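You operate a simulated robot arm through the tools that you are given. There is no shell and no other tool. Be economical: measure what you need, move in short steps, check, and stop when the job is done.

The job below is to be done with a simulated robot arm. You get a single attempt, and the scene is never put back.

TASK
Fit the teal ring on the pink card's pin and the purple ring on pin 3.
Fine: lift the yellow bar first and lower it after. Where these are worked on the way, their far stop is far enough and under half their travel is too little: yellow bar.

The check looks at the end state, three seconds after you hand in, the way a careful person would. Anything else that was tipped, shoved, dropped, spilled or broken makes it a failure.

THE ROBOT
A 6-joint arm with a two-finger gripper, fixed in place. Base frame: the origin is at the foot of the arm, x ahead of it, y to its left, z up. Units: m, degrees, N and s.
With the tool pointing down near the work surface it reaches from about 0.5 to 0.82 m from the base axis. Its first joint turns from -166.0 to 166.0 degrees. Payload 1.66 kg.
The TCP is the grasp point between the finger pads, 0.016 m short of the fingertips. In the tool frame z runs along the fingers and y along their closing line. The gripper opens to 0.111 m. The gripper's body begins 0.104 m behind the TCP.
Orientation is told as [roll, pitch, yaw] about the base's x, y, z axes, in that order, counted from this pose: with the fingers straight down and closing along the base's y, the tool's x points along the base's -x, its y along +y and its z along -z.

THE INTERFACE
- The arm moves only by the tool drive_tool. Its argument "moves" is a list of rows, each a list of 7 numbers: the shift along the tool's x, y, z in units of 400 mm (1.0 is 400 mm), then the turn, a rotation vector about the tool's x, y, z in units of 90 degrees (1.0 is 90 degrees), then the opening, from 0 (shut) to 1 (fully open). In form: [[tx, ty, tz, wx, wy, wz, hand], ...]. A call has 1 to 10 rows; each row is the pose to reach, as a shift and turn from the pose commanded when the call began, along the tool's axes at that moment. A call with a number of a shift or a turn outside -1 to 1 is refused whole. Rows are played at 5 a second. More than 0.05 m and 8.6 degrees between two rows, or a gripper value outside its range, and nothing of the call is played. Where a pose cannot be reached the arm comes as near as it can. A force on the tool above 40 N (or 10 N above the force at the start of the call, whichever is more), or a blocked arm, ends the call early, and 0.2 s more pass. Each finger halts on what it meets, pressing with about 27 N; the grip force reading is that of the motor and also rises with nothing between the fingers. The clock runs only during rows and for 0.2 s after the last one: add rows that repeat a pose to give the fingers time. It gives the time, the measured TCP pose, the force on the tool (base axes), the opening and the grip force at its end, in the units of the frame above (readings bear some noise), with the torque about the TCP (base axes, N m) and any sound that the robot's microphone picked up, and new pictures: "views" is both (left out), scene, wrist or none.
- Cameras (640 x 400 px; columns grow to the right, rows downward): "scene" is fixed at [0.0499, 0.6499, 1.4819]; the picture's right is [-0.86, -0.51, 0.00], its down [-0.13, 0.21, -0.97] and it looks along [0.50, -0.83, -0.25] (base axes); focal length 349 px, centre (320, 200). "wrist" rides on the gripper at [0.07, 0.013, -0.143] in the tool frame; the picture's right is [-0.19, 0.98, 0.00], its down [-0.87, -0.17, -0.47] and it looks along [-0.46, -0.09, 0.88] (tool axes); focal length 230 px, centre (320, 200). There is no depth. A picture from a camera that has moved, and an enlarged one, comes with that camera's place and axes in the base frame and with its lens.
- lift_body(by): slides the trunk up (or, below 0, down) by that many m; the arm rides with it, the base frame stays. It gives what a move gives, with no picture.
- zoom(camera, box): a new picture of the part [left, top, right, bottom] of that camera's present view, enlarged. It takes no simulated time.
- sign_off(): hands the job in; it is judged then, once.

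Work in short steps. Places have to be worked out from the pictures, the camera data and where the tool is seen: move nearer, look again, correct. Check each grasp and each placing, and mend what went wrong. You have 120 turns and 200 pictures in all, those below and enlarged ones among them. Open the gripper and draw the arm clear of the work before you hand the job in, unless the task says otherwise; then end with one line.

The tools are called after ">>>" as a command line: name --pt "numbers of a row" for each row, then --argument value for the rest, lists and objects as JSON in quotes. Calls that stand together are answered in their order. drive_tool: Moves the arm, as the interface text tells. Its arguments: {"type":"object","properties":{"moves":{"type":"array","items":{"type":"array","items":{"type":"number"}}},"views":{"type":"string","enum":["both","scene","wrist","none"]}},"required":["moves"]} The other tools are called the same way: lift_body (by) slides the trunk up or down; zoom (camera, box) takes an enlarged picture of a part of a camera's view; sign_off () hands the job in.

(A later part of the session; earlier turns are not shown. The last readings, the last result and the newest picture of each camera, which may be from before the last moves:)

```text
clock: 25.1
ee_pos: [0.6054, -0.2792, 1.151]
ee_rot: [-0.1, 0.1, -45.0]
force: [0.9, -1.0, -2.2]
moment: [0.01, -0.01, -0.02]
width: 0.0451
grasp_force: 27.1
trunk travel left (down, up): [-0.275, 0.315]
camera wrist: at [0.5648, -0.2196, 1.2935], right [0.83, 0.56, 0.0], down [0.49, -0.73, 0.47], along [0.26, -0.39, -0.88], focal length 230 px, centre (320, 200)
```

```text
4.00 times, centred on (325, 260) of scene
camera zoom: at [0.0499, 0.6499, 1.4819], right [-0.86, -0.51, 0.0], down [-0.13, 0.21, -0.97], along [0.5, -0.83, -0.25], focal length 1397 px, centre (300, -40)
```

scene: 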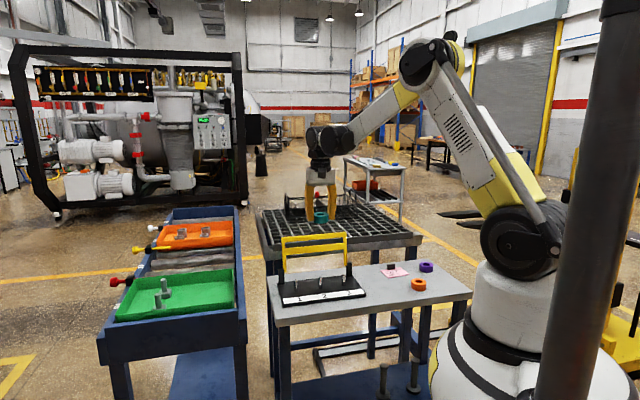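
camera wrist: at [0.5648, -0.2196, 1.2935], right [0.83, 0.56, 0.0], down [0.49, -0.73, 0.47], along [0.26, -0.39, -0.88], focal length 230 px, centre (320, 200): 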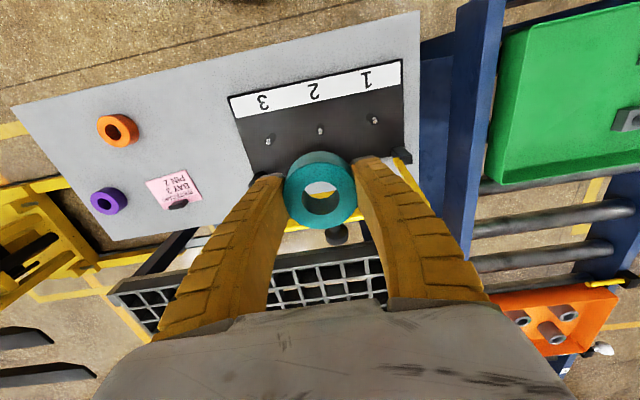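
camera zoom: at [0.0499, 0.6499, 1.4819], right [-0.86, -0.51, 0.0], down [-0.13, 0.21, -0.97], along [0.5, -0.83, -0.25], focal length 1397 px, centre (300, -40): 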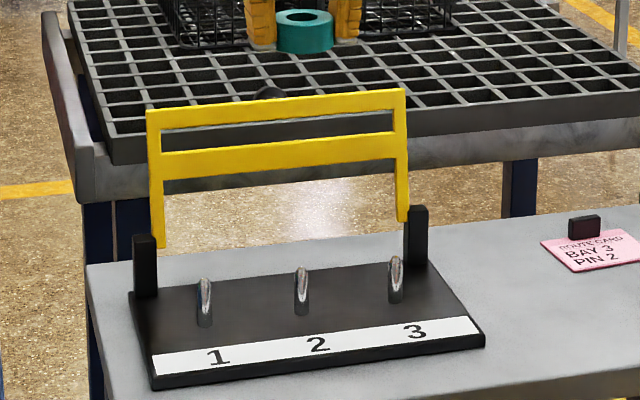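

Pin 2's tip triangulates to (0.6065, -0.281, 0.931), and the held ring's centre is at about (0.6065, -0.280), already over it. I'll descend until the ring is just above the pin tip.

>>> drive_tool --pt "0 -0.002 0.1 0 0 0 0.3" --pt "0 -0.002 0.2 0 0 0 0.3" --pt "0 -0.002 0.3 0 0 0 0.3" --pt "0 -0.002 0.38 0 0 0 0.3" --pt "0 -0.002 0.46 0 0 0 0.3" --pt "0 -0.002 0.475 0 0 0 0.3" --pt "0 -0.002 0.475 0 0 0 0.3"

>>> zoom --camera "wrist" --box '[220, 80, 420, 240]'

>>> zoom --camera "scene" --box '[270, 210, 380, 310]'

```text
clock: 26.7
ee_pos: [0.6055, -0.2799, 0.9624]
ee_rot: [-0.1, 0.0, -45.0]
force: [0.6, 0.3, -2.9]
moment: [0.01, -0.01, 0.01]
width: 0.0454
grasp_force: 27.0
trunk travel left (down, up): [-0.275, 0.315]
camera wrist: at [0.5655, -0.2204, 1.1041], right [0.83, 0.56, 0.0], down [0.49, -0.73, 0.47], along [0.26, -0.39, -0.88], focal length 230 px, centre (320, 200)
```

scene: 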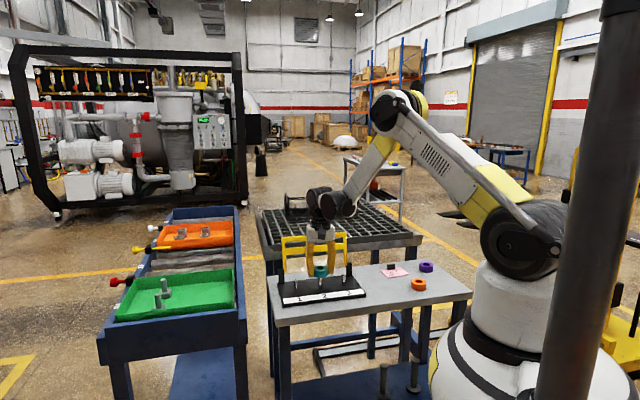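
wrist: 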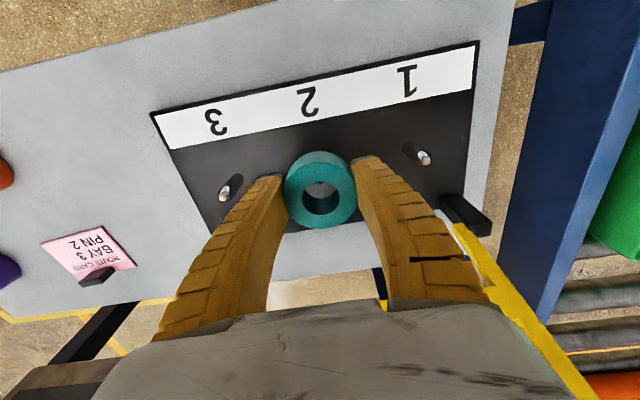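

```text
2.50 times, centred on (320, 160) of wrist
camera zoom: at [0.5655, -0.2204, 1.1041], right [0.83, 0.56, 0.0], down [0.49, -0.73, 0.47], along [0.26, -0.39, -0.88], focal length 575 px, centre (320, 300)
```

zoom: 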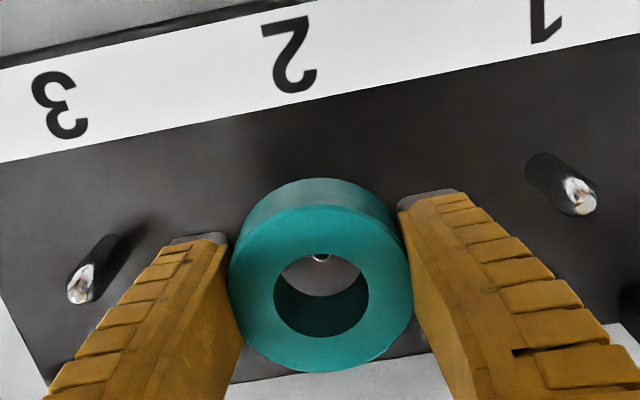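

```text
4.00 times, centred on (325, 260) of scene
camera zoom: at [0.0499, 0.6499, 1.4819], right [-0.86, -0.51, 0.0], down [-0.13, 0.21, -0.97], along [0.5, -0.83, -0.25], focal length 1397 px, centre (300, -40)
```

zoom: 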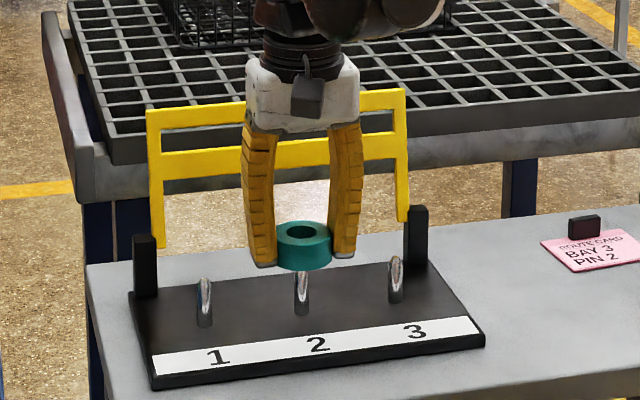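

The pin tip shows through the hole as expected. I'll lower the ring onto the plate.

>>> drive_tool --pt "0 0 0.04 0 0 0 0.3" --pt "0 0 0.08 0 0 0 0.3" --pt "0 0 0.11 0 0 0 0.3" --pt "0 0 0.125 0 0 0 0.3" --pt "0 0 0.125 0 0 0 0.3" --views "wrist"

>>> zoom --camera "scene" --box '[270, 210, 380, 310]'

```text
clock: 27.9
ee_pos: [0.6063, -0.2799, 0.9109]
ee_rot: [0.0, 0.0, -45.0]
force: [0.6, -0.4, -3.1]
moment: [0.03, -0.02, 0.01]
width: 0.0453
grasp_force: 26.7
trunk travel left (down, up): [-0.275, 0.315]
camera wrist: at [0.5652, -0.2204, 1.0539], right [0.83, 0.56, 0.0], down [0.49, -0.73, 0.47], along [0.26, -0.39, -0.88], focal length 230 px, centre (320, 200)
```

wrist: 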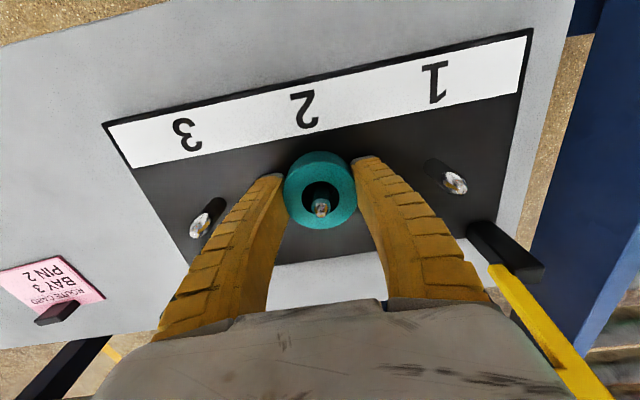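

```text
4.00 times, centred on (325, 260) of scene
camera zoom: at [0.0499, 0.6499, 1.4819], right [-0.86, -0.51, 0.0], down [-0.13, 0.21, -0.97], along [0.5, -0.83, -0.25], focal length 1397 px, centre (300, -40)
```

zoom: 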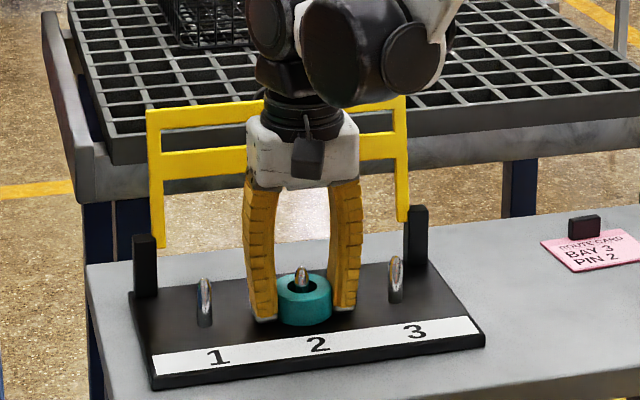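

The pin is through the ring, which is almost on the plate. A touch lower, then I'll open modestly and withdraw upward.

>>> drive_tool --pt "0 0 0.005 0 0 0 0.3" --pt "0 0 0.005 0 0 0 0.5" --pt "0 0 0.005 0 0 0 0.65" --pt "0 0 0.005 0 0 0 0.65" --pt "0 0 -0.08 0 0 0 0.65" --pt "0 0 -0.18 0 0 0 0.65" --pt "0 0 -0.28 0 0 0 0.65" --pt "0 0 -0.38 0 0 0 0.65" --pt "0 0 -0.48 0 0 0 0.65" --views "wrist"

>>> zoom --camera "scene" --box '[270, 210, 380, 310]'

```text
clock: 29.9
ee_pos: [0.6059, -0.2803, 1.1027]
ee_rot: [0.0, 0.0, -45.0]
force: [0.3, -0.4, -0.4]
moment: [-0.01, 0.01, -0.01]
width: 0.0736
grasp_force: 1.4
trunk travel left (down, up): [-0.275, 0.315]
camera wrist: at [0.5652, -0.2193, 1.2458], right [0.83, 0.56, 0.0], down [0.49, -0.73, 0.47], along [0.26, -0.39, -0.88], focal length 230 px, centre (320, 200)
```

wrist: 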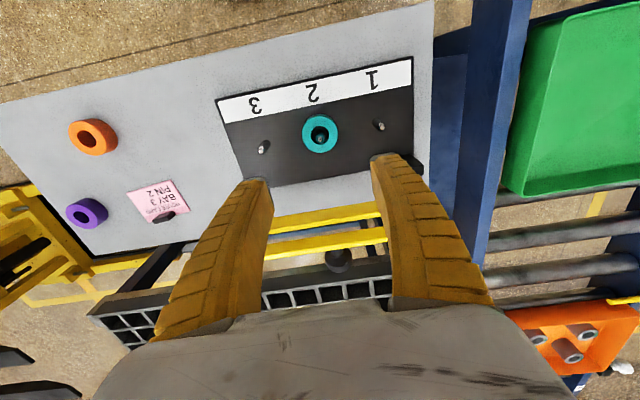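

```text
4.00 times, centred on (325, 260) of scene
camera zoom: at [0.0499, 0.6499, 1.4819], right [-0.86, -0.51, 0.0], down [-0.13, 0.21, -0.97], along [0.5, -0.83, -0.25], focal length 1397 px, centre (300, -40)
```

zoom: 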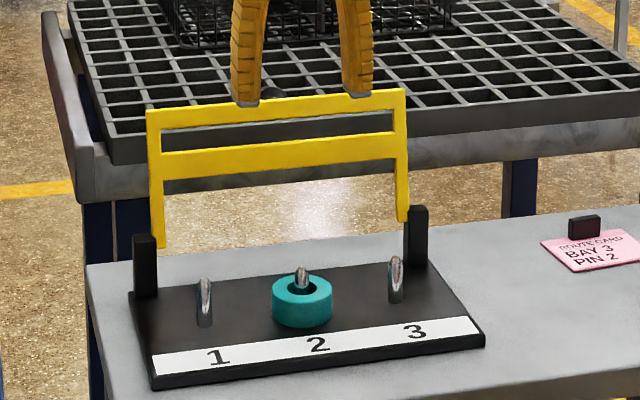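

Teal is seated on pin 2. Next I go to the purple ring at (0.3375, -0.634).

>>> drive_tool --pt "0 -0.1 0 0 0 0 0.72" --pt "0 -0.2 0 0 0 0 0.72" --pt "0 -0.3 0 0 0 0 0.72" --pt "0 -0.4 0 0 0 0 0.72" --pt "-0.02 -0.5 0 0 0 0 0.72" --pt "-0.05 -0.6 0 0 0 0 0.72" --pt "-0.08 -0.7 0.05 0 0 0 0.72" --pt "-0.11 -0.8 0.1 0 0 0 0.72" --pt "-0.14 -0.9 0.15 0 0 0 0.72" --pt "-0.151 -1.0 0.2 0 0 0 0.72" --views "none"

>>> drive_tool --pt "0 -0.05 0.03 0 0 0 0.72" --pt "0 -0.1 0.07 0 0 0 0.72" --pt "0 -0.1 0.1 0 0 0 0.72" --pt "0 -0.1 0.1 0 0 0 0.72" --views "wrist"

>>> zoom --camera "wrist" --box '[220, 80, 420, 240]'

```text
clock: 32.1
ee_pos: [0.3628, -0.6046, 1.0248]
ee_rot: [0.1, 0.0, -44.9]
force: [-0.3, -0.5, -1.7]
moment: [0.02, -0.02, -0.01]
width: 0.0812
grasp_force: 1.1
trunk travel left (down, up): [-0.275, 0.315]
```

```text
clock: 33.1
ee_pos: [0.337, -0.6324, 0.9842]
ee_rot: [-0.1, -0.1, -45.0]
force: [0.6, 1.2, 0.1]
moment: [0.01, 0.03, -0.01]
width: 0.0817
grasp_force: 1.1
trunk travel left (down, up): [-0.275, 0.315]
camera wrist: at [0.2964, -0.5731, 1.1257], right [0.83, 0.56, 0.0], down [0.49, -0.73, 0.47], along [0.26, -0.39, -0.88], focal length 230 px, centre (320, 200)
```

wrist: 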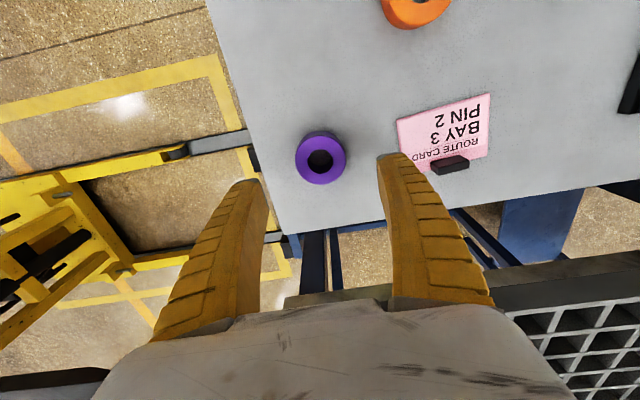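

```text
2.50 times, centred on (320, 160) of wrist
camera zoom: at [0.2964, -0.5731, 1.1257], right [0.83, 0.56, 0.0], down [0.49, -0.73, 0.47], along [0.26, -0.39, -0.88], focal length 575 px, centre (320, 300)
```

zoom: 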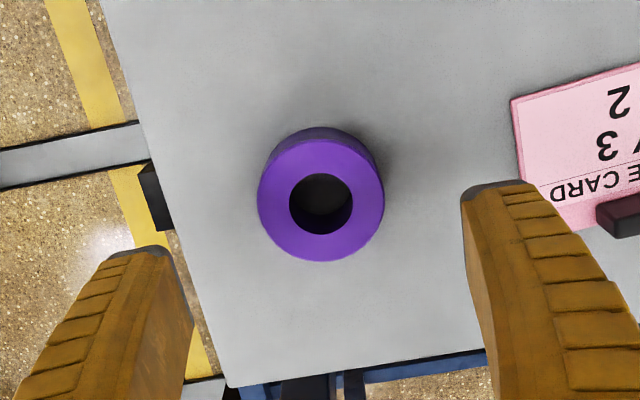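

The purple centre is about 2.4 mm behind the TCP. I'll correct, descend and grip.

>>> drive_tool --pt "-0.006 -0.001 0.08 0 0 0 0.72" --pt "-0.006 -0.001 0.16 0 0 0 0.72" --pt "-0.006 -0.001 0.2 0 0 0 0.72" --pt "-0.006 -0.001 0.213 0 0 0 0.72" --pt "-0.006 -0.001 0.213 0 0 0 0.5" --pt "-0.006 -0.001 0.213 0 0 0 0.35" --pt "-0.006 -0.001 0.213 0 0 0 0.3" --pt "-0.006 -0.001 0.213 0 0 0 0.3" --views "none"

>>> drive_tool --pt "0 0 -0.03 0 0 0 0.3" --pt "0 0 -0.12 0 0 0 0.3" --pt "0 0 -0.24 0 0 0 0.3" --pt "0 0 -0.36 0 0 0 0.3" --pt "0 0 -0.48 0 0 0 0.3" --pt "0 0 -0.6 0 0 0 0.3" --pt "0 0 -0.6 0 0 0 0.3" --views "wrist"

>>> zoom --camera "wrist" --box '[220, 80, 420, 240]'

```text
clock: 34.9
ee_pos: [0.3383, -0.6353, 0.8983]
ee_rot: [0.0, 0.0, -45.0]
force: [1.2, -2.0, 4.2]
moment: [-0.21, -0.06, -0.03]
width: 0.048
grasp_force: 27.2
trunk travel left (down, up): [-0.275, 0.315]
```

```text
clock: 36.5
ee_pos: [0.3361, -0.6352, 1.138]
ee_rot: [0.1, 0.0, -45.0]
force: [-0.6, -0.8, -1.6]
moment: [0.01, 0.0, 0.01]
width: 0.0468
grasp_force: 27.0
trunk travel left (down, up): [-0.275, 0.315]
camera wrist: at [0.2959, -0.5763, 1.2805], right [0.83, 0.56, 0.0], down [0.49, -0.73, 0.47], along [0.26, -0.39, -0.88], focal length 230 px, centre (320, 200)
```

wrist: 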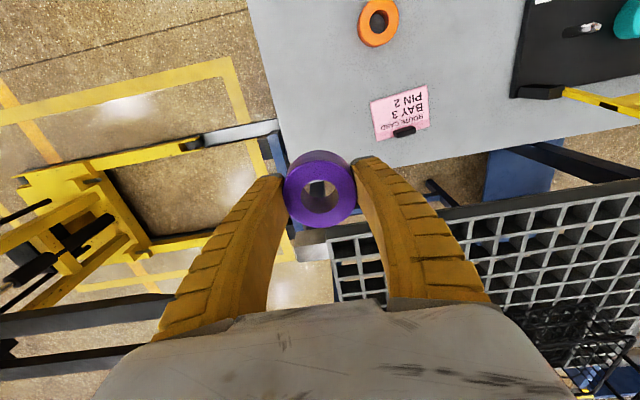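

```text
2.50 times, centred on (320, 160) of wrist
camera zoom: at [0.2959, -0.5763, 1.2805], right [0.83, 0.56, 0.0], down [0.49, -0.73, 0.47], along [0.26, -0.39, -0.88], focal length 575 px, centre (320, 300)
```

zoom: 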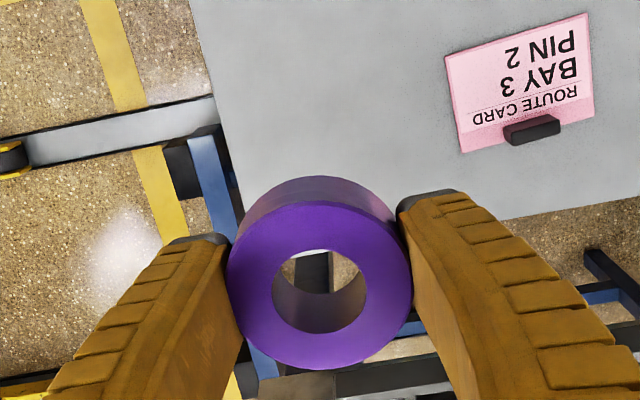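

Purple is held well. I'll carry it to above pin 3 (0.547, -0.340).

>>> drive_tool --pt "0.03 0.09 0 0 0 0 0.3" --pt "0.06 0.18 0 0 0 0 0.3" --pt "0.09 0.28 0 0 0 0 0.3" --pt "0.12 0.38 0 0 0 0 0.3" --pt "0.1545 0.48 0 0 0 0 0.3" --pt "0.1545 0.58 0 0 0 0 0.3" --pt "0.1545 0.68 0 0 0 0 0.3" --pt "0.1545 0.78 0 0 0 0 0.3" --pt "0.1545 0.86 0 0 0 0 0.3" --pt "0.1545 0.8926 0 0 0 0 0.3" --views "wrist"

>>> zoom --camera "wrist" --box '[220, 80, 420, 240]'

```text
clock: 38.7
ee_pos: [0.5495, -0.3384, 1.1403]
ee_rot: [-0.1, 0.0, -44.9]
force: [0.3, -0.1, -2.7]
moment: [-0.02, -0.01, 0.0]
width: 0.0467
grasp_force: 26.8
trunk travel left (down, up): [-0.275, 0.315]
camera wrist: at [0.5079, -0.2792, 1.2821], right [0.83, 0.56, 0.0], down [0.49, -0.73, 0.47], along [0.26, -0.39, -0.88], focal length 230 px, centre (320, 200)
```

wrist: 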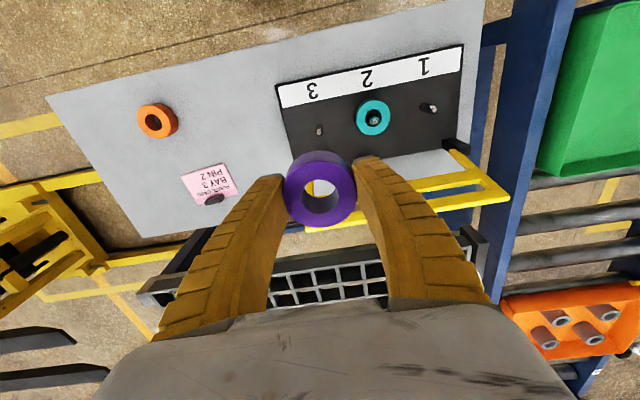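

```text
2.50 times, centred on (320, 160) of wrist
camera zoom: at [0.5079, -0.2792, 1.2821], right [0.83, 0.56, 0.0], down [0.49, -0.73, 0.47], along [0.26, -0.39, -0.88], focal length 575 px, centre (320, 300)
```

zoom: 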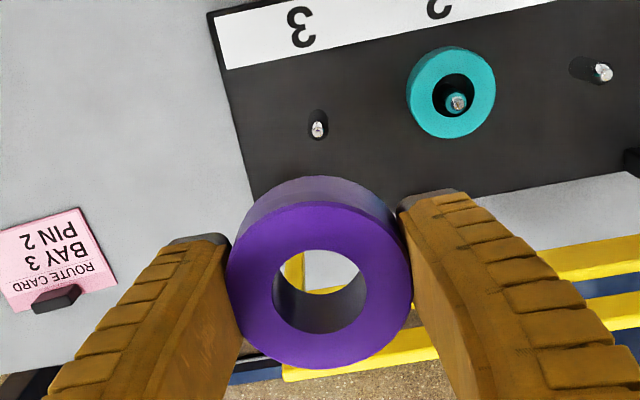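

Pin 3 and the ring align to about 1 mm. I'll apply that correction and descend to just above the pin.

>>> drive_tool --pt "0 -0.003 0.1 0 0 0 0.3" --pt "0 -0.003 0.2 0 0 0 0.3" --pt "0 -0.003 0.3 0 0 0 0.3" --pt "0 -0.003 0.39 0 0 0 0.3" --pt "0 -0.003 0.445 0 0 0 0.3" --pt "0 -0.003 0.445 0 0 0 0.3" --views "wrist"

>>> zoom --camera "wrist" --box '[220, 80, 420, 240]'

>>> zoom --camera "scene" --box '[270, 210, 380, 310]'

```text
clock: 40.1
ee_pos: [0.548, -0.34, 0.9604]
ee_rot: [0.0, 0.0, -45.0]
force: [0.6, 0.4, -3.2]
moment: [0.03, -0.03, 0.04]
width: 0.0457
grasp_force: 27.4
trunk travel left (down, up): [-0.275, 0.315]
camera wrist: at [0.5055, -0.281, 1.1024], right [0.83, 0.56, 0.0], down [0.49, -0.73, 0.47], along [0.26, -0.39, -0.88], focal length 230 px, centre (320, 200)
```

wrist: 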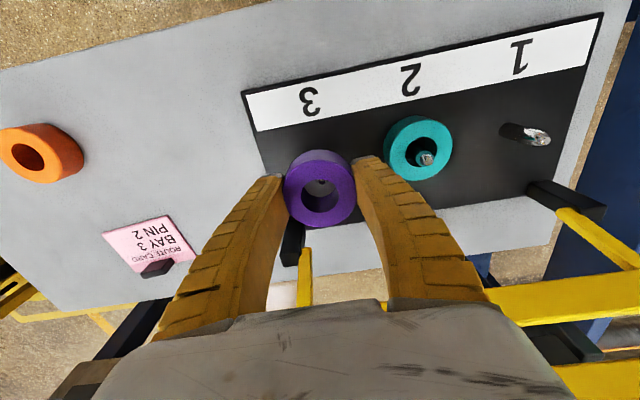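

```text
2.50 times, centred on (320, 160) of wrist
camera zoom: at [0.5055, -0.281, 1.1024], right [0.83, 0.56, 0.0], down [0.49, -0.73, 0.47], along [0.26, -0.39, -0.88], focal length 575 px, centre (320, 300)
```

zoom: 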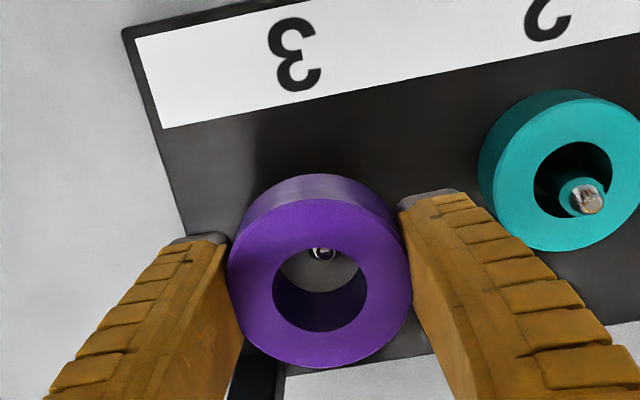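

```text
4.00 times, centred on (325, 260) of scene
camera zoom: at [0.0499, 0.6499, 1.4819], right [-0.86, -0.51, 0.0], down [-0.13, 0.21, -0.97], along [0.5, -0.83, -0.25], focal length 1397 px, centre (300, -40)
```

zoom: 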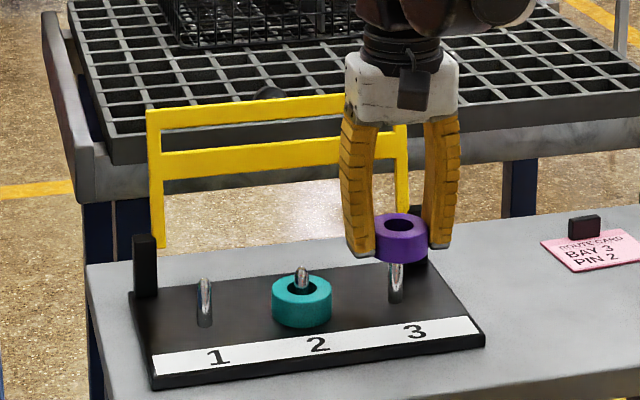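

It's aligned over pin 3. I'll lower and release with a smaller opening, since teal is next to the finger, then rise.

>>> drive_tool --pt "0 0 0.04 0 0 0 0.3" --pt "0 0 0.08 0 0 0 0.3" --pt "0 0 0.11 0 0 0 0.3" --pt "0 0 0.128 0 0 0 0.3" --pt "0 0 0.128 0 0 0 0.3" --views "wrist"

>>> drive_tool --pt "0 0 0 0 0 0 0.45" --pt "0 0 0 0 0 0 0.58" --pt "0 0 0 0 0 0 0.58" --pt "0 0 -0.08 0 0 0 0.58" --pt "0 0 -0.18 0 0 0 0.58" --pt "0 0 -0.28 0 0 0 0.58" --pt "0 0 -0.38 0 0 0 0.58" --pt "0 0 -0.5 0 0 0 0.58" --pt "0 0 -0.5 0 0 0 0.58" --views "both"

>>> zoom --camera "scene" --box '[270, 210, 380, 310]'

```text
clock: 41.3
ee_pos: [0.5454, -0.3407, 0.9112]
ee_rot: [0.0, -0.1, -45.0]
force: [5.7, -3.7, 18.5]
moment: [0.0, -0.08, -0.12]
width: 0.0456
grasp_force: 27.2
trunk travel left (down, up): [-0.275, 0.315]
camera wrist: at [0.5049, -0.2814, 1.0532], right [0.83, 0.56, 0.0], down [0.49, -0.73, 0.47], along [0.26, -0.39, -0.88], focal length 230 px, centre (320, 200)
```

wrist: 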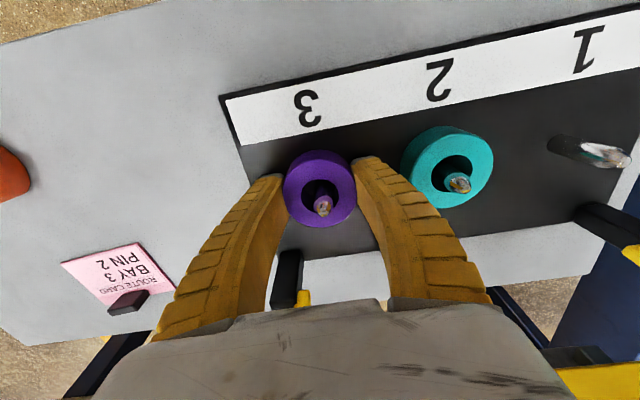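

```text
clock: 43.3
ee_pos: [0.5465, -0.34, 1.11]
ee_rot: [-0.1, 0.0, -45.0]
force: [-0.3, -0.5, -0.1]
moment: [0.0, 0.02, 0.01]
width: 0.0662
grasp_force: 1.1
trunk travel left (down, up): [-0.275, 0.315]
camera wrist: at [0.5065, -0.2804, 1.2504], right [0.83, 0.56, 0.0], down [0.49, -0.73, 0.47], along [0.26, -0.39, -0.88], focal length 230 px, centre (320, 200)
```

scene: 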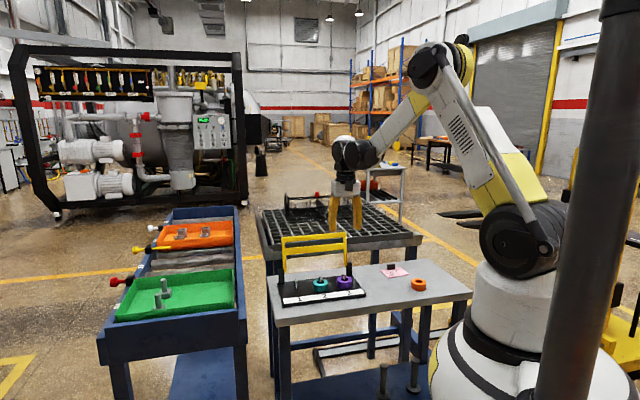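
wrist: 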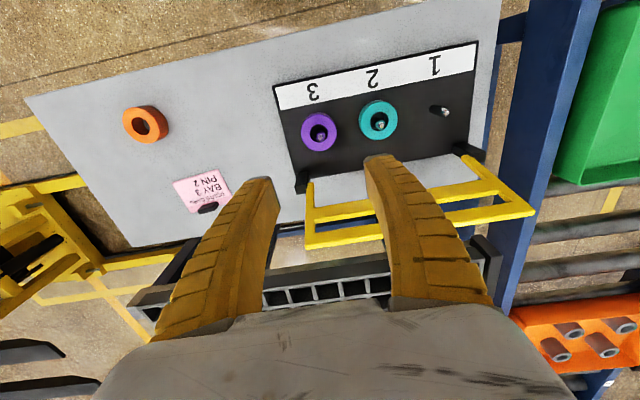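

```text
4.00 times, centred on (325, 260) of scene
camera zoom: at [0.0499, 0.6499, 1.4819], right [-0.86, -0.51, 0.0], down [-0.13, 0.21, -0.97], along [0.5, -0.83, -0.25], focal length 1397 px, centre (300, -40)
```

zoom: 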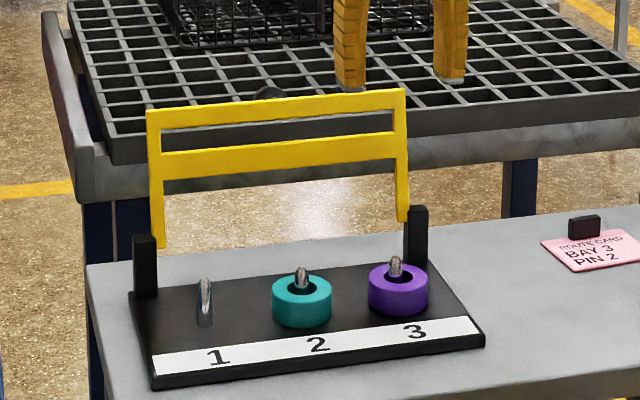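

Both rings are seated. Now the bar has to come down again, so I'll return above the knob using the pose I released it from.

>>> drive_tool --pt "0 0 -0.08 0 0 0 0.62" --pt "-0.08 0.05 -0.084 0 0 0 0.62" --pt "-0.16 0.1 -0.084 0 0 0 0.62" --pt "-0.24 0.16 -0.084 0 0 0 0.62" --pt "-0.305 0.205 -0.084 0 0 0 0.62" --pt "-0.305 0.205 -0.084 0 0 0 0.62" --views "wrist"

>>> zoom --camera "wrist" --box '[200, 80, 440, 240]'

```text
clock: 44.7
ee_pos: [0.6897, -0.3682, 1.1427]
ee_rot: [0.1, 0.1, -45.0]
force: [0.7, 0.0, 0.8]
moment: [0.01, -0.01, -0.02]
width: 0.0705
grasp_force: 0.5
trunk travel left (down, up): [-0.275, 0.315]
camera wrist: at [0.6493, -0.3078, 1.2852], right [0.83, 0.56, 0.0], down [0.49, -0.73, 0.47], along [0.26, -0.39, -0.88], focal length 230 px, centre (320, 200)
```

wrist: 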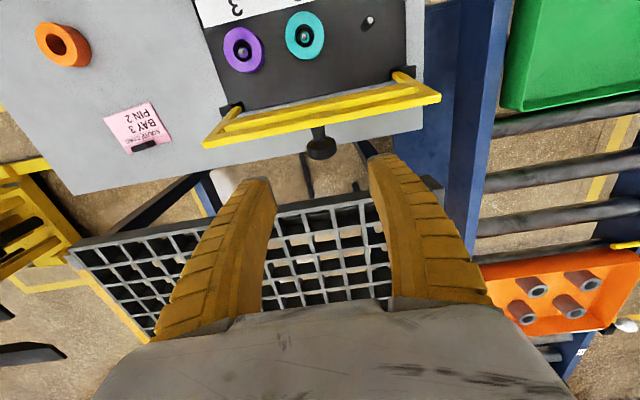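

```text
2.50 times, centred on (320, 160) of wrist
camera zoom: at [0.6493, -0.3078, 1.2852], right [0.83, 0.56, 0.0], down [0.49, -0.73, 0.47], along [0.26, -0.39, -0.88], focal length 575 px, centre (320, 300)
```

zoom: 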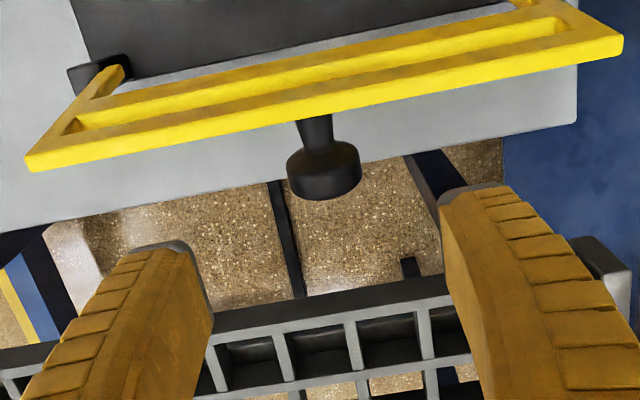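

The knob head sits at about (0.690, -0.365, 1.03). I'll descend vertically over it.

>>> drive_tool --pt "0 0.006 0.08 0 0 0 0.62" --pt "0 0.006 0.16 0 0 0 0.62" --pt "0 0.006 0.24 0 0 0 0.62" --pt "0 0.006 0.285 0 0 0 0.62" --pt "0 0.006 0.285 0 0 0 0.62" --views "wrist"

>>> zoom --camera "scene" --box '[270, 210, 380, 310]'

```text
clock: 45.9
ee_pos: [0.6905, -0.3672, 1.0293]
ee_rot: [0.0, -0.1, -45.0]
force: [0.6, -0.3, -0.1]
moment: [0.04, 0.01, -0.01]
width: 0.0706
grasp_force: 1.3
trunk travel left (down, up): [-0.275, 0.315]
camera wrist: at [0.651, -0.3074, 1.1711], right [0.83, 0.56, 0.0], down [0.49, -0.73, 0.47], along [0.26, -0.39, -0.88], focal length 230 px, centre (320, 200)
```

wrist: 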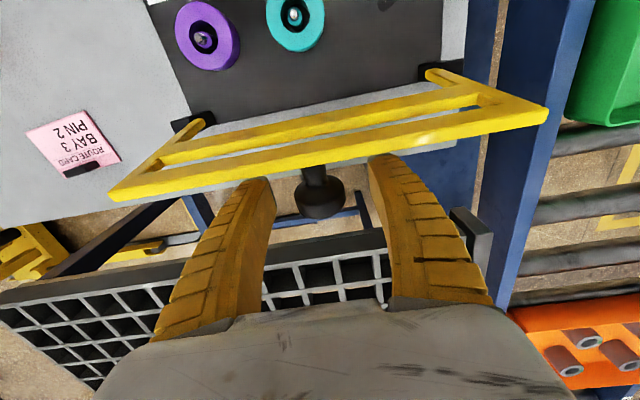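

```text
4.00 times, centred on (325, 260) of scene
camera zoom: at [0.0499, 0.6499, 1.4819], right [-0.86, -0.51, 0.0], down [-0.13, 0.21, -0.97], along [0.5, -0.83, -0.25], focal length 1397 px, centre (300, -40)
```

zoom: 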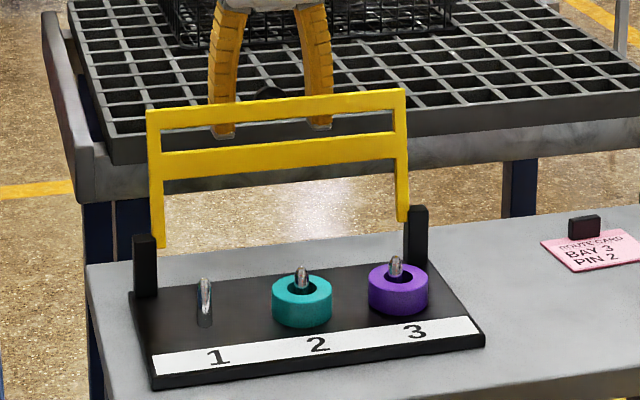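

The knob is right at the TCP projection. I'll close on it.

>>> drive_tool --pt "0 0 0 0 0 0 0.4" --pt "0 0 0 0 0 0 0.2" --pt "0 0 0 0 0 0 0.05" --pt "0 0 0 0 0 0 0.05" --pt "0 0 0 0 0 0 0.05" --views "wrist"

```text
clock: 46.9
ee_pos: [0.6914, -0.3659, 1.0243]
ee_rot: [-0.1, 0.5, -45.0]
force: [-13.1, 10.5, -38.1]
moment: [-0.33, -0.33, 0.0]
width: 0.0166
grasp_force: 34.4
trunk travel left (down, up): [-0.275, 0.315]
stopped in row 4: the force on the tool passed its limit at 42 N (the readings are from after the stop); the commanded pose is now the measured one
camera wrist: at [0.6519, -0.3069, 1.1671], right [0.83, 0.56, 0.0], down [0.5, -0.73, 0.47], along [0.26, -0.39, -0.88], focal length 230 px, centre (320, 200)
```

wrist: 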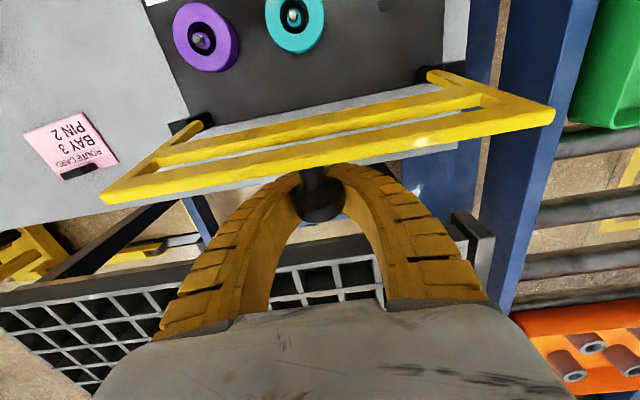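

The fingers slid to the stem side and below the knob's centre: the force pushes the tool forward and down. I'll reopen, shift about 5 mm back and 10 mm up, and grip again.

>>> drive_tool --pt "0 0 0 0 0 0 0.3" --pt "0 0 0 0 0 0 0.5" --pt "-0.012 -0.002 -0.027 0 0 0 0.5" --pt "-0.012 -0.002 -0.027 0 0 0 0.35" --pt "-0.012 -0.002 -0.027 0 0 0 0.27" --pt "-0.012 -0.002 -0.027 0 0 0 0.2" --pt "-0.012 -0.002 -0.027 0 0 0 0.2" --views "wrist"

```text
clock: 48.5
ee_pos: [0.6943, -0.3691, 1.0391]
ee_rot: [0.0, 0.1, -45.1]
force: [4.6, 4.0, 0.3]
moment: [-0.02, -0.04, -0.03]
width: 0.0287
grasp_force: 4.5
trunk travel left (down, up): [-0.275, 0.315]
camera wrist: at [0.6543, -0.3104, 1.1807], right [0.83, 0.56, 0.0], down [0.49, -0.73, 0.47], along [0.26, -0.39, -0.88], focal length 230 px, centre (320, 200)
```

wrist: 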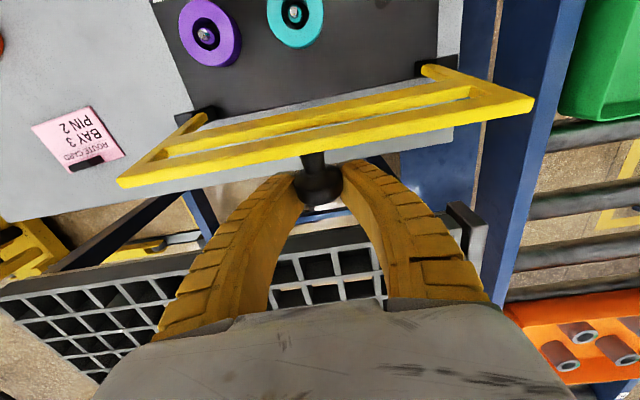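

Light contact at 0.0287 m with little force, so the head is now between the pads. I'll squeeze and check.

>>> drive_tool --pt "0 0.002 0 0 0 0 0.15" --pt "0 0.002 0 0 0 0 0.1" --pt "0 0.002 0 0 0 0 0.1" --views "none"

```text
clock: 49.2
ee_pos: [0.6942, -0.3691, 1.0388]
ee_rot: [-0.3, 0.1, -45.0]
force: [2.1, 3.2, -3.8]
moment: [-0.1, -0.11, -0.05]
width: 0.026
grasp_force: 33.7
trunk travel left (down, up): [-0.275, 0.315]
```

The grip is firm (0.026 m) with small forces. I'll bring the lid forward along the arc with the tool kept vertical, starting with 20°.

>>> drive_tool --pt "0.0215 0 -0.0125 0 0 0 0.05" --pt "0.0443 0 -0.023 0 0 0 0.05" --pt "0.0678 0 -0.0315 0 0 0 0.05" --pt "0.0918 0 -0.038 0 0 0 0.05" --views "wrist"

>>> zoom --camera "scene" --box '[270, 210, 380, 310]'

```text
clock: 50.2
ee_pos: [0.671, -0.3451, 1.0523]
ee_rot: [-0.1, 0.3, -45.0]
force: [3.1, -2.9, -24.1]
moment: [-0.75, -0.75, -0.01]
width: 0.0259
grasp_force: 34.1
trunk travel left (down, up): [-0.275, 0.315]
camera wrist: at [0.6306, -0.2857, 1.1943], right [0.83, 0.56, 0.0], down [0.5, -0.73, 0.47], along [0.26, -0.39, -0.88], focal length 230 px, centre (320, 200)
```

wrist: 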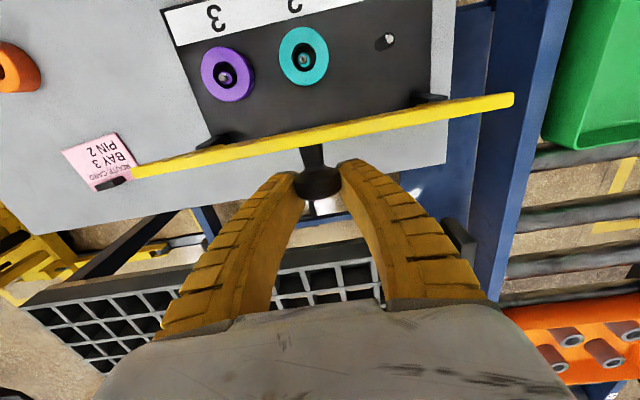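

```text
4.00 times, centred on (325, 260) of scene
camera zoom: at [0.0499, 0.6499, 1.4819], right [-0.86, -0.51, 0.0], down [-0.13, 0.21, -0.97], along [0.5, -0.83, -0.25], focal length 1397 px, centre (300, -40)
```

zoom: 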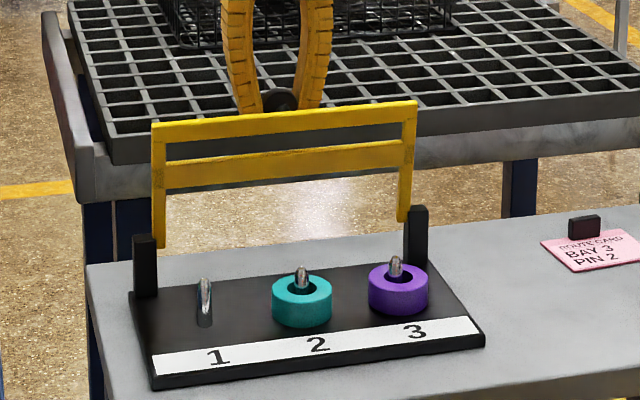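

It's following; the downward pull says I'm about 4 mm too high. I'll correct and continue to just past vertical.

>>> drive_tool --pt "0.0248 0 0.01 0 0 0 0.05" --pt "0.0495 0 0.009 0 0 0 0.05" --pt "0.0745 0 0.009 0 0 0 0.05" --pt "0.0995 0 0.01 0 0 0 0.05" --views "wrist"

>>> zoom --camera "scene" --box '[270, 210, 380, 310]'

```text
clock: 51.2
ee_pos: [0.6417, -0.3173, 1.0481]
ee_rot: [-0.2, 0.2, -45.0]
force: [12.3, -7.8, -24.3]
moment: [-0.83, -0.87, -0.07]
width: 0.0261
grasp_force: 33.9
trunk travel left (down, up): [-0.275, 0.315]
camera wrist: at [0.6029, -0.258, 1.1897], right [0.83, 0.56, 0.0], down [0.49, -0.73, 0.47], along [0.26, -0.39, -0.88], focal length 230 px, centre (320, 200)
```

wrist: 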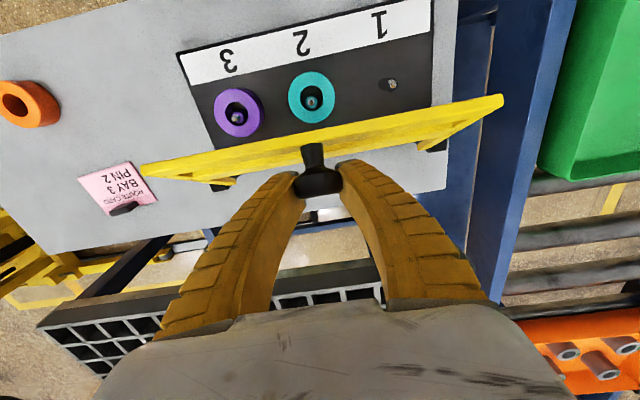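

```text
4.00 times, centred on (325, 260) of scene
camera zoom: at [0.0499, 0.6499, 1.4819], right [-0.86, -0.51, 0.0], down [-0.13, 0.21, -0.97], along [0.5, -0.83, -0.25], focal length 1397 px, centre (300, -40)
```

zoom: 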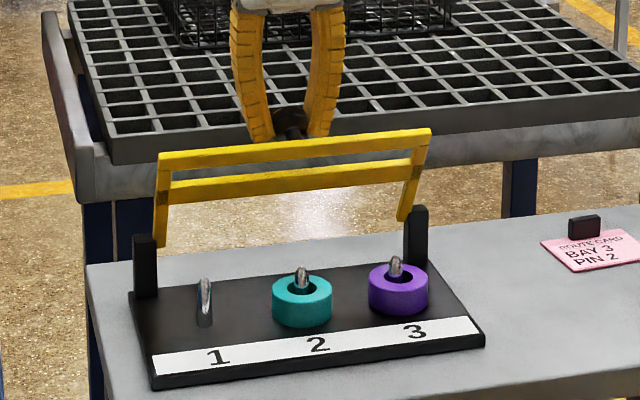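

It's moving smoothly at about 65° open. I'll continue down the arc.

>>> drive_tool --pt "0.031 0 0.012 0 0 0 0.05" --pt "0.059 0 0.02 0 0 0 0.05" --pt "0.086 0 0.031 0 0 0 0.05" --pt "0.112 0 0.0445 0 0 0 0.05" --views "wrist"

>>> zoom --camera "scene" --box '[270, 210, 380, 310]'

```text
clock: 52.2
ee_pos: [0.6125, -0.2871, 1.0302]
ee_rot: [-0.1, 0.2, -45.1]
force: [15.8, -19.6, -16.8]
moment: [-0.87, -0.86, -0.03]
width: 0.0275
grasp_force: 34.2
trunk travel left (down, up): [-0.275, 0.315]
camera wrist: at [0.5721, -0.2272, 1.1721], right [0.83, 0.56, 0.0], down [0.49, -0.73, 0.47], along [0.26, -0.39, -0.88], focal length 230 px, centre (320, 200)
```

wrist: 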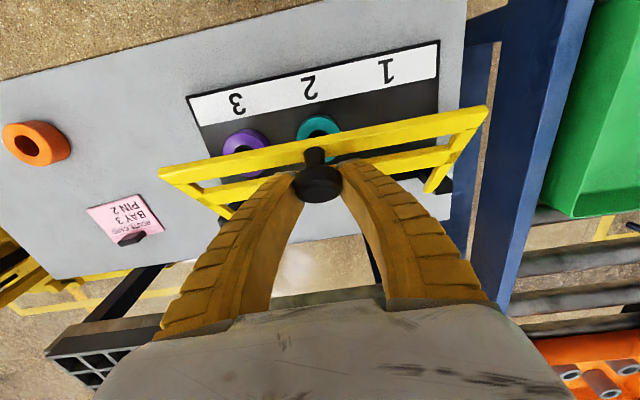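

```text
4.00 times, centred on (325, 260) of scene
camera zoom: at [0.0499, 0.6499, 1.4819], right [-0.86, -0.51, 0.0], down [-0.13, 0.21, -0.97], along [0.5, -0.83, -0.25], focal length 1397 px, centre (300, -40)
```

zoom: 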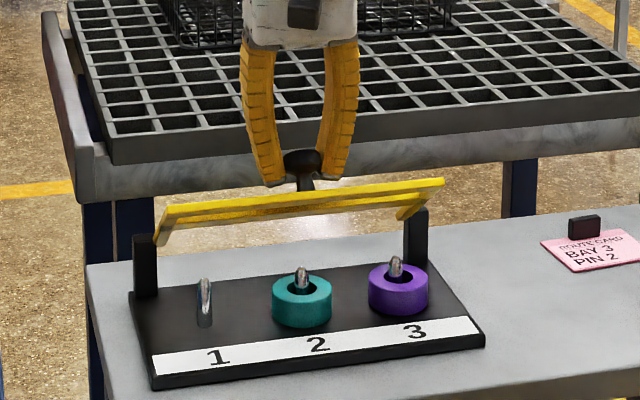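

About 40° open. I'll continue with more descent and slightly less forward, since the lid is pulling the tool back.

>>> drive_tool --pt "0.02 0 0.018 0 0 0 0.05" --pt "0.043 0 0.036 0 0 0 0.05" --pt "0.063 0 0.0565 0 0 0 0.05" --pt "0.081 0 0.079 0 0 0 0.05" --views "wrist"

>>> zoom --camera "scene" --box '[270, 210, 380, 310]'

```text
clock: 53.2
ee_pos: [0.5851, -0.2591, 0.9993]
ee_rot: [0.0, 0.2, -45.0]
force: [4.9, -1.9, 1.7]
moment: [-0.43, -0.46, -0.02]
width: 0.0229
grasp_force: 34.2
trunk travel left (down, up): [-0.275, 0.315]
camera wrist: at [0.5454, -0.2008, 1.1427], right [0.83, 0.56, 0.0], down [0.49, -0.73, 0.47], along [0.26, -0.39, -0.88], focal length 230 px, centre (320, 200)
```

wrist: 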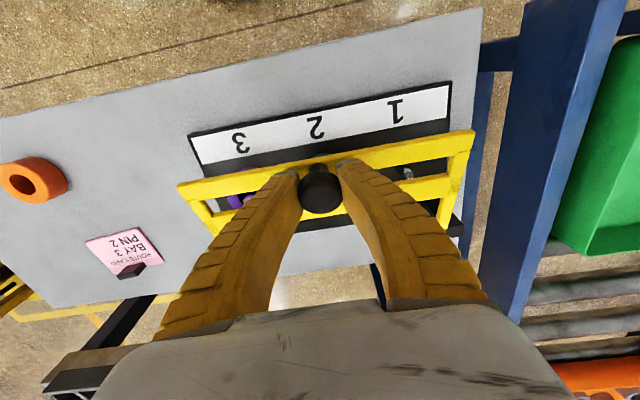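

```text
4.00 times, centred on (325, 260) of scene
camera zoom: at [0.0499, 0.6499, 1.4819], right [-0.86, -0.51, 0.0], down [-0.13, 0.21, -0.97], along [0.5, -0.83, -0.25], focal length 1397 px, centre (300, -40)
```

zoom: 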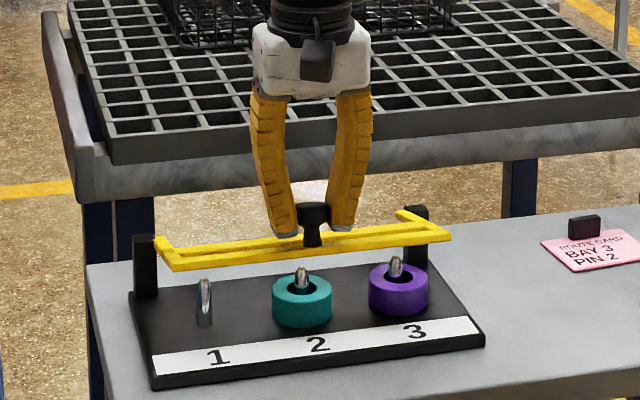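

Only about 15° left. I'll lower to the closed pose.

>>> drive_tool --pt "0.014 0 0.024 0 0 0 0.05" --pt "0.026 0 0.049 0 0 0 0.05" --pt "0.036 0 0.073 0 0 0 0.05" --pt "0.036 0 0.075 0 0 0 0.05" --views "wrist"

>>> zoom --camera "scene" --box '[270, 210, 380, 310]'

```text
clock: 54.2
ee_pos: [0.5779, -0.2518, 0.971]
ee_rot: [0.0, 0.1, -45.1]
force: [27.6, -16.9, 4.0]
moment: [-0.73, -0.78, 0.03]
width: 0.0298
grasp_force: 33.5
trunk travel left (down, up): [-0.275, 0.315]
camera wrist: at [0.5369, -0.1924, 1.1119], right [0.83, 0.56, 0.0], down [0.49, -0.73, 0.47], along [0.26, -0.39, -0.88], focal length 230 px, centre (320, 200)
```

wrist: 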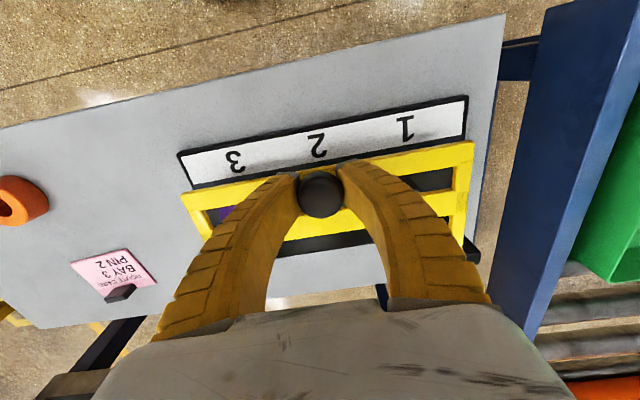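

```text
4.00 times, centred on (325, 260) of scene
camera zoom: at [0.0499, 0.6499, 1.4819], right [-0.86, -0.51, 0.0], down [-0.13, 0.21, -0.97], along [0.5, -0.83, -0.25], focal length 1397 px, centre (300, -40)
```

zoom: 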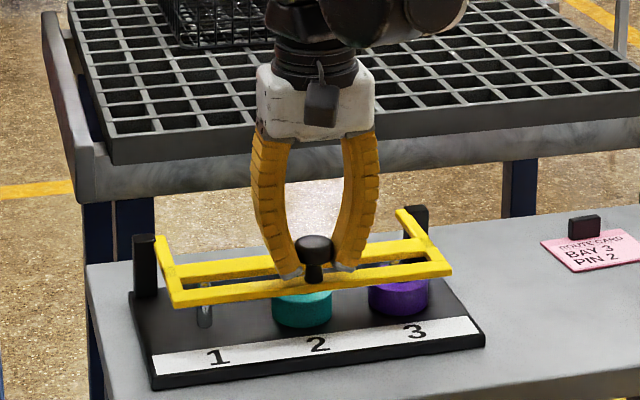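

Nearly closed. I'll move back slightly to relieve the side force, lower a few mm more, then release.

>>> drive_tool --pt "-0.004 0 0.01 0 0 0 0.05" --pt "-0.004 0 0.018 0 0 0 0.05" --pt "-0.004 0 0.018 0 0 0 0.3" --pt "-0.004 0 0.018 0 0 0 0.6" --pt "-0.004 0 0.018 0 0 0 0.6" --views "wrist"

>>> zoom --camera "scene" --box '[270, 210, 380, 310]'

```text
clock: 55.5
ee_pos: [0.5751, -0.2524, 0.9641]
ee_rot: [-0.2, 0.1, -45.0]
force: [-0.4, 0.6, -0.9]
moment: [0.01, 0.0, -0.02]
width: 0.0685
grasp_force: 0.9
trunk travel left (down, up): [-0.275, 0.315]
camera wrist: at [0.5356, -0.1917, 1.1055], right [0.83, 0.56, 0.0], down [0.49, -0.73, 0.47], along [0.26, -0.39, -0.88], focal length 230 px, centre (320, 200)
```

wrist: 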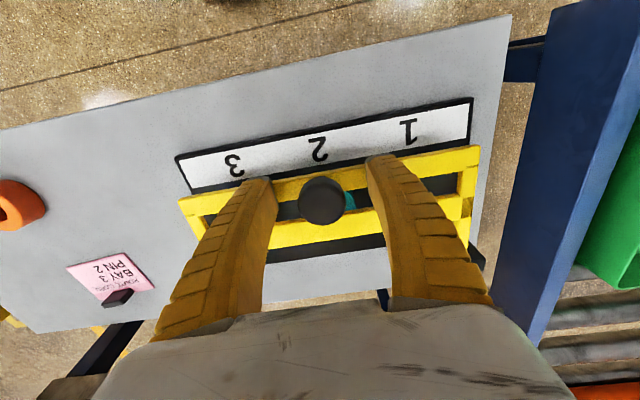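

```text
4.00 times, centred on (325, 260) of scene
camera zoom: at [0.0499, 0.6499, 1.4819], right [-0.86, -0.51, 0.0], down [-0.13, 0.21, -0.97], along [0.5, -0.83, -0.25], focal length 1397 px, centre (300, -40)
```

zoom: 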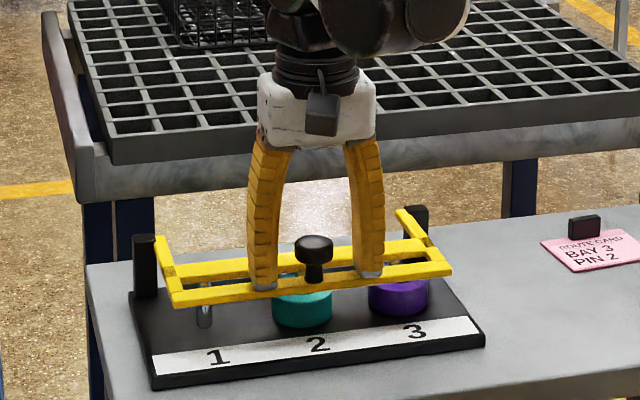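

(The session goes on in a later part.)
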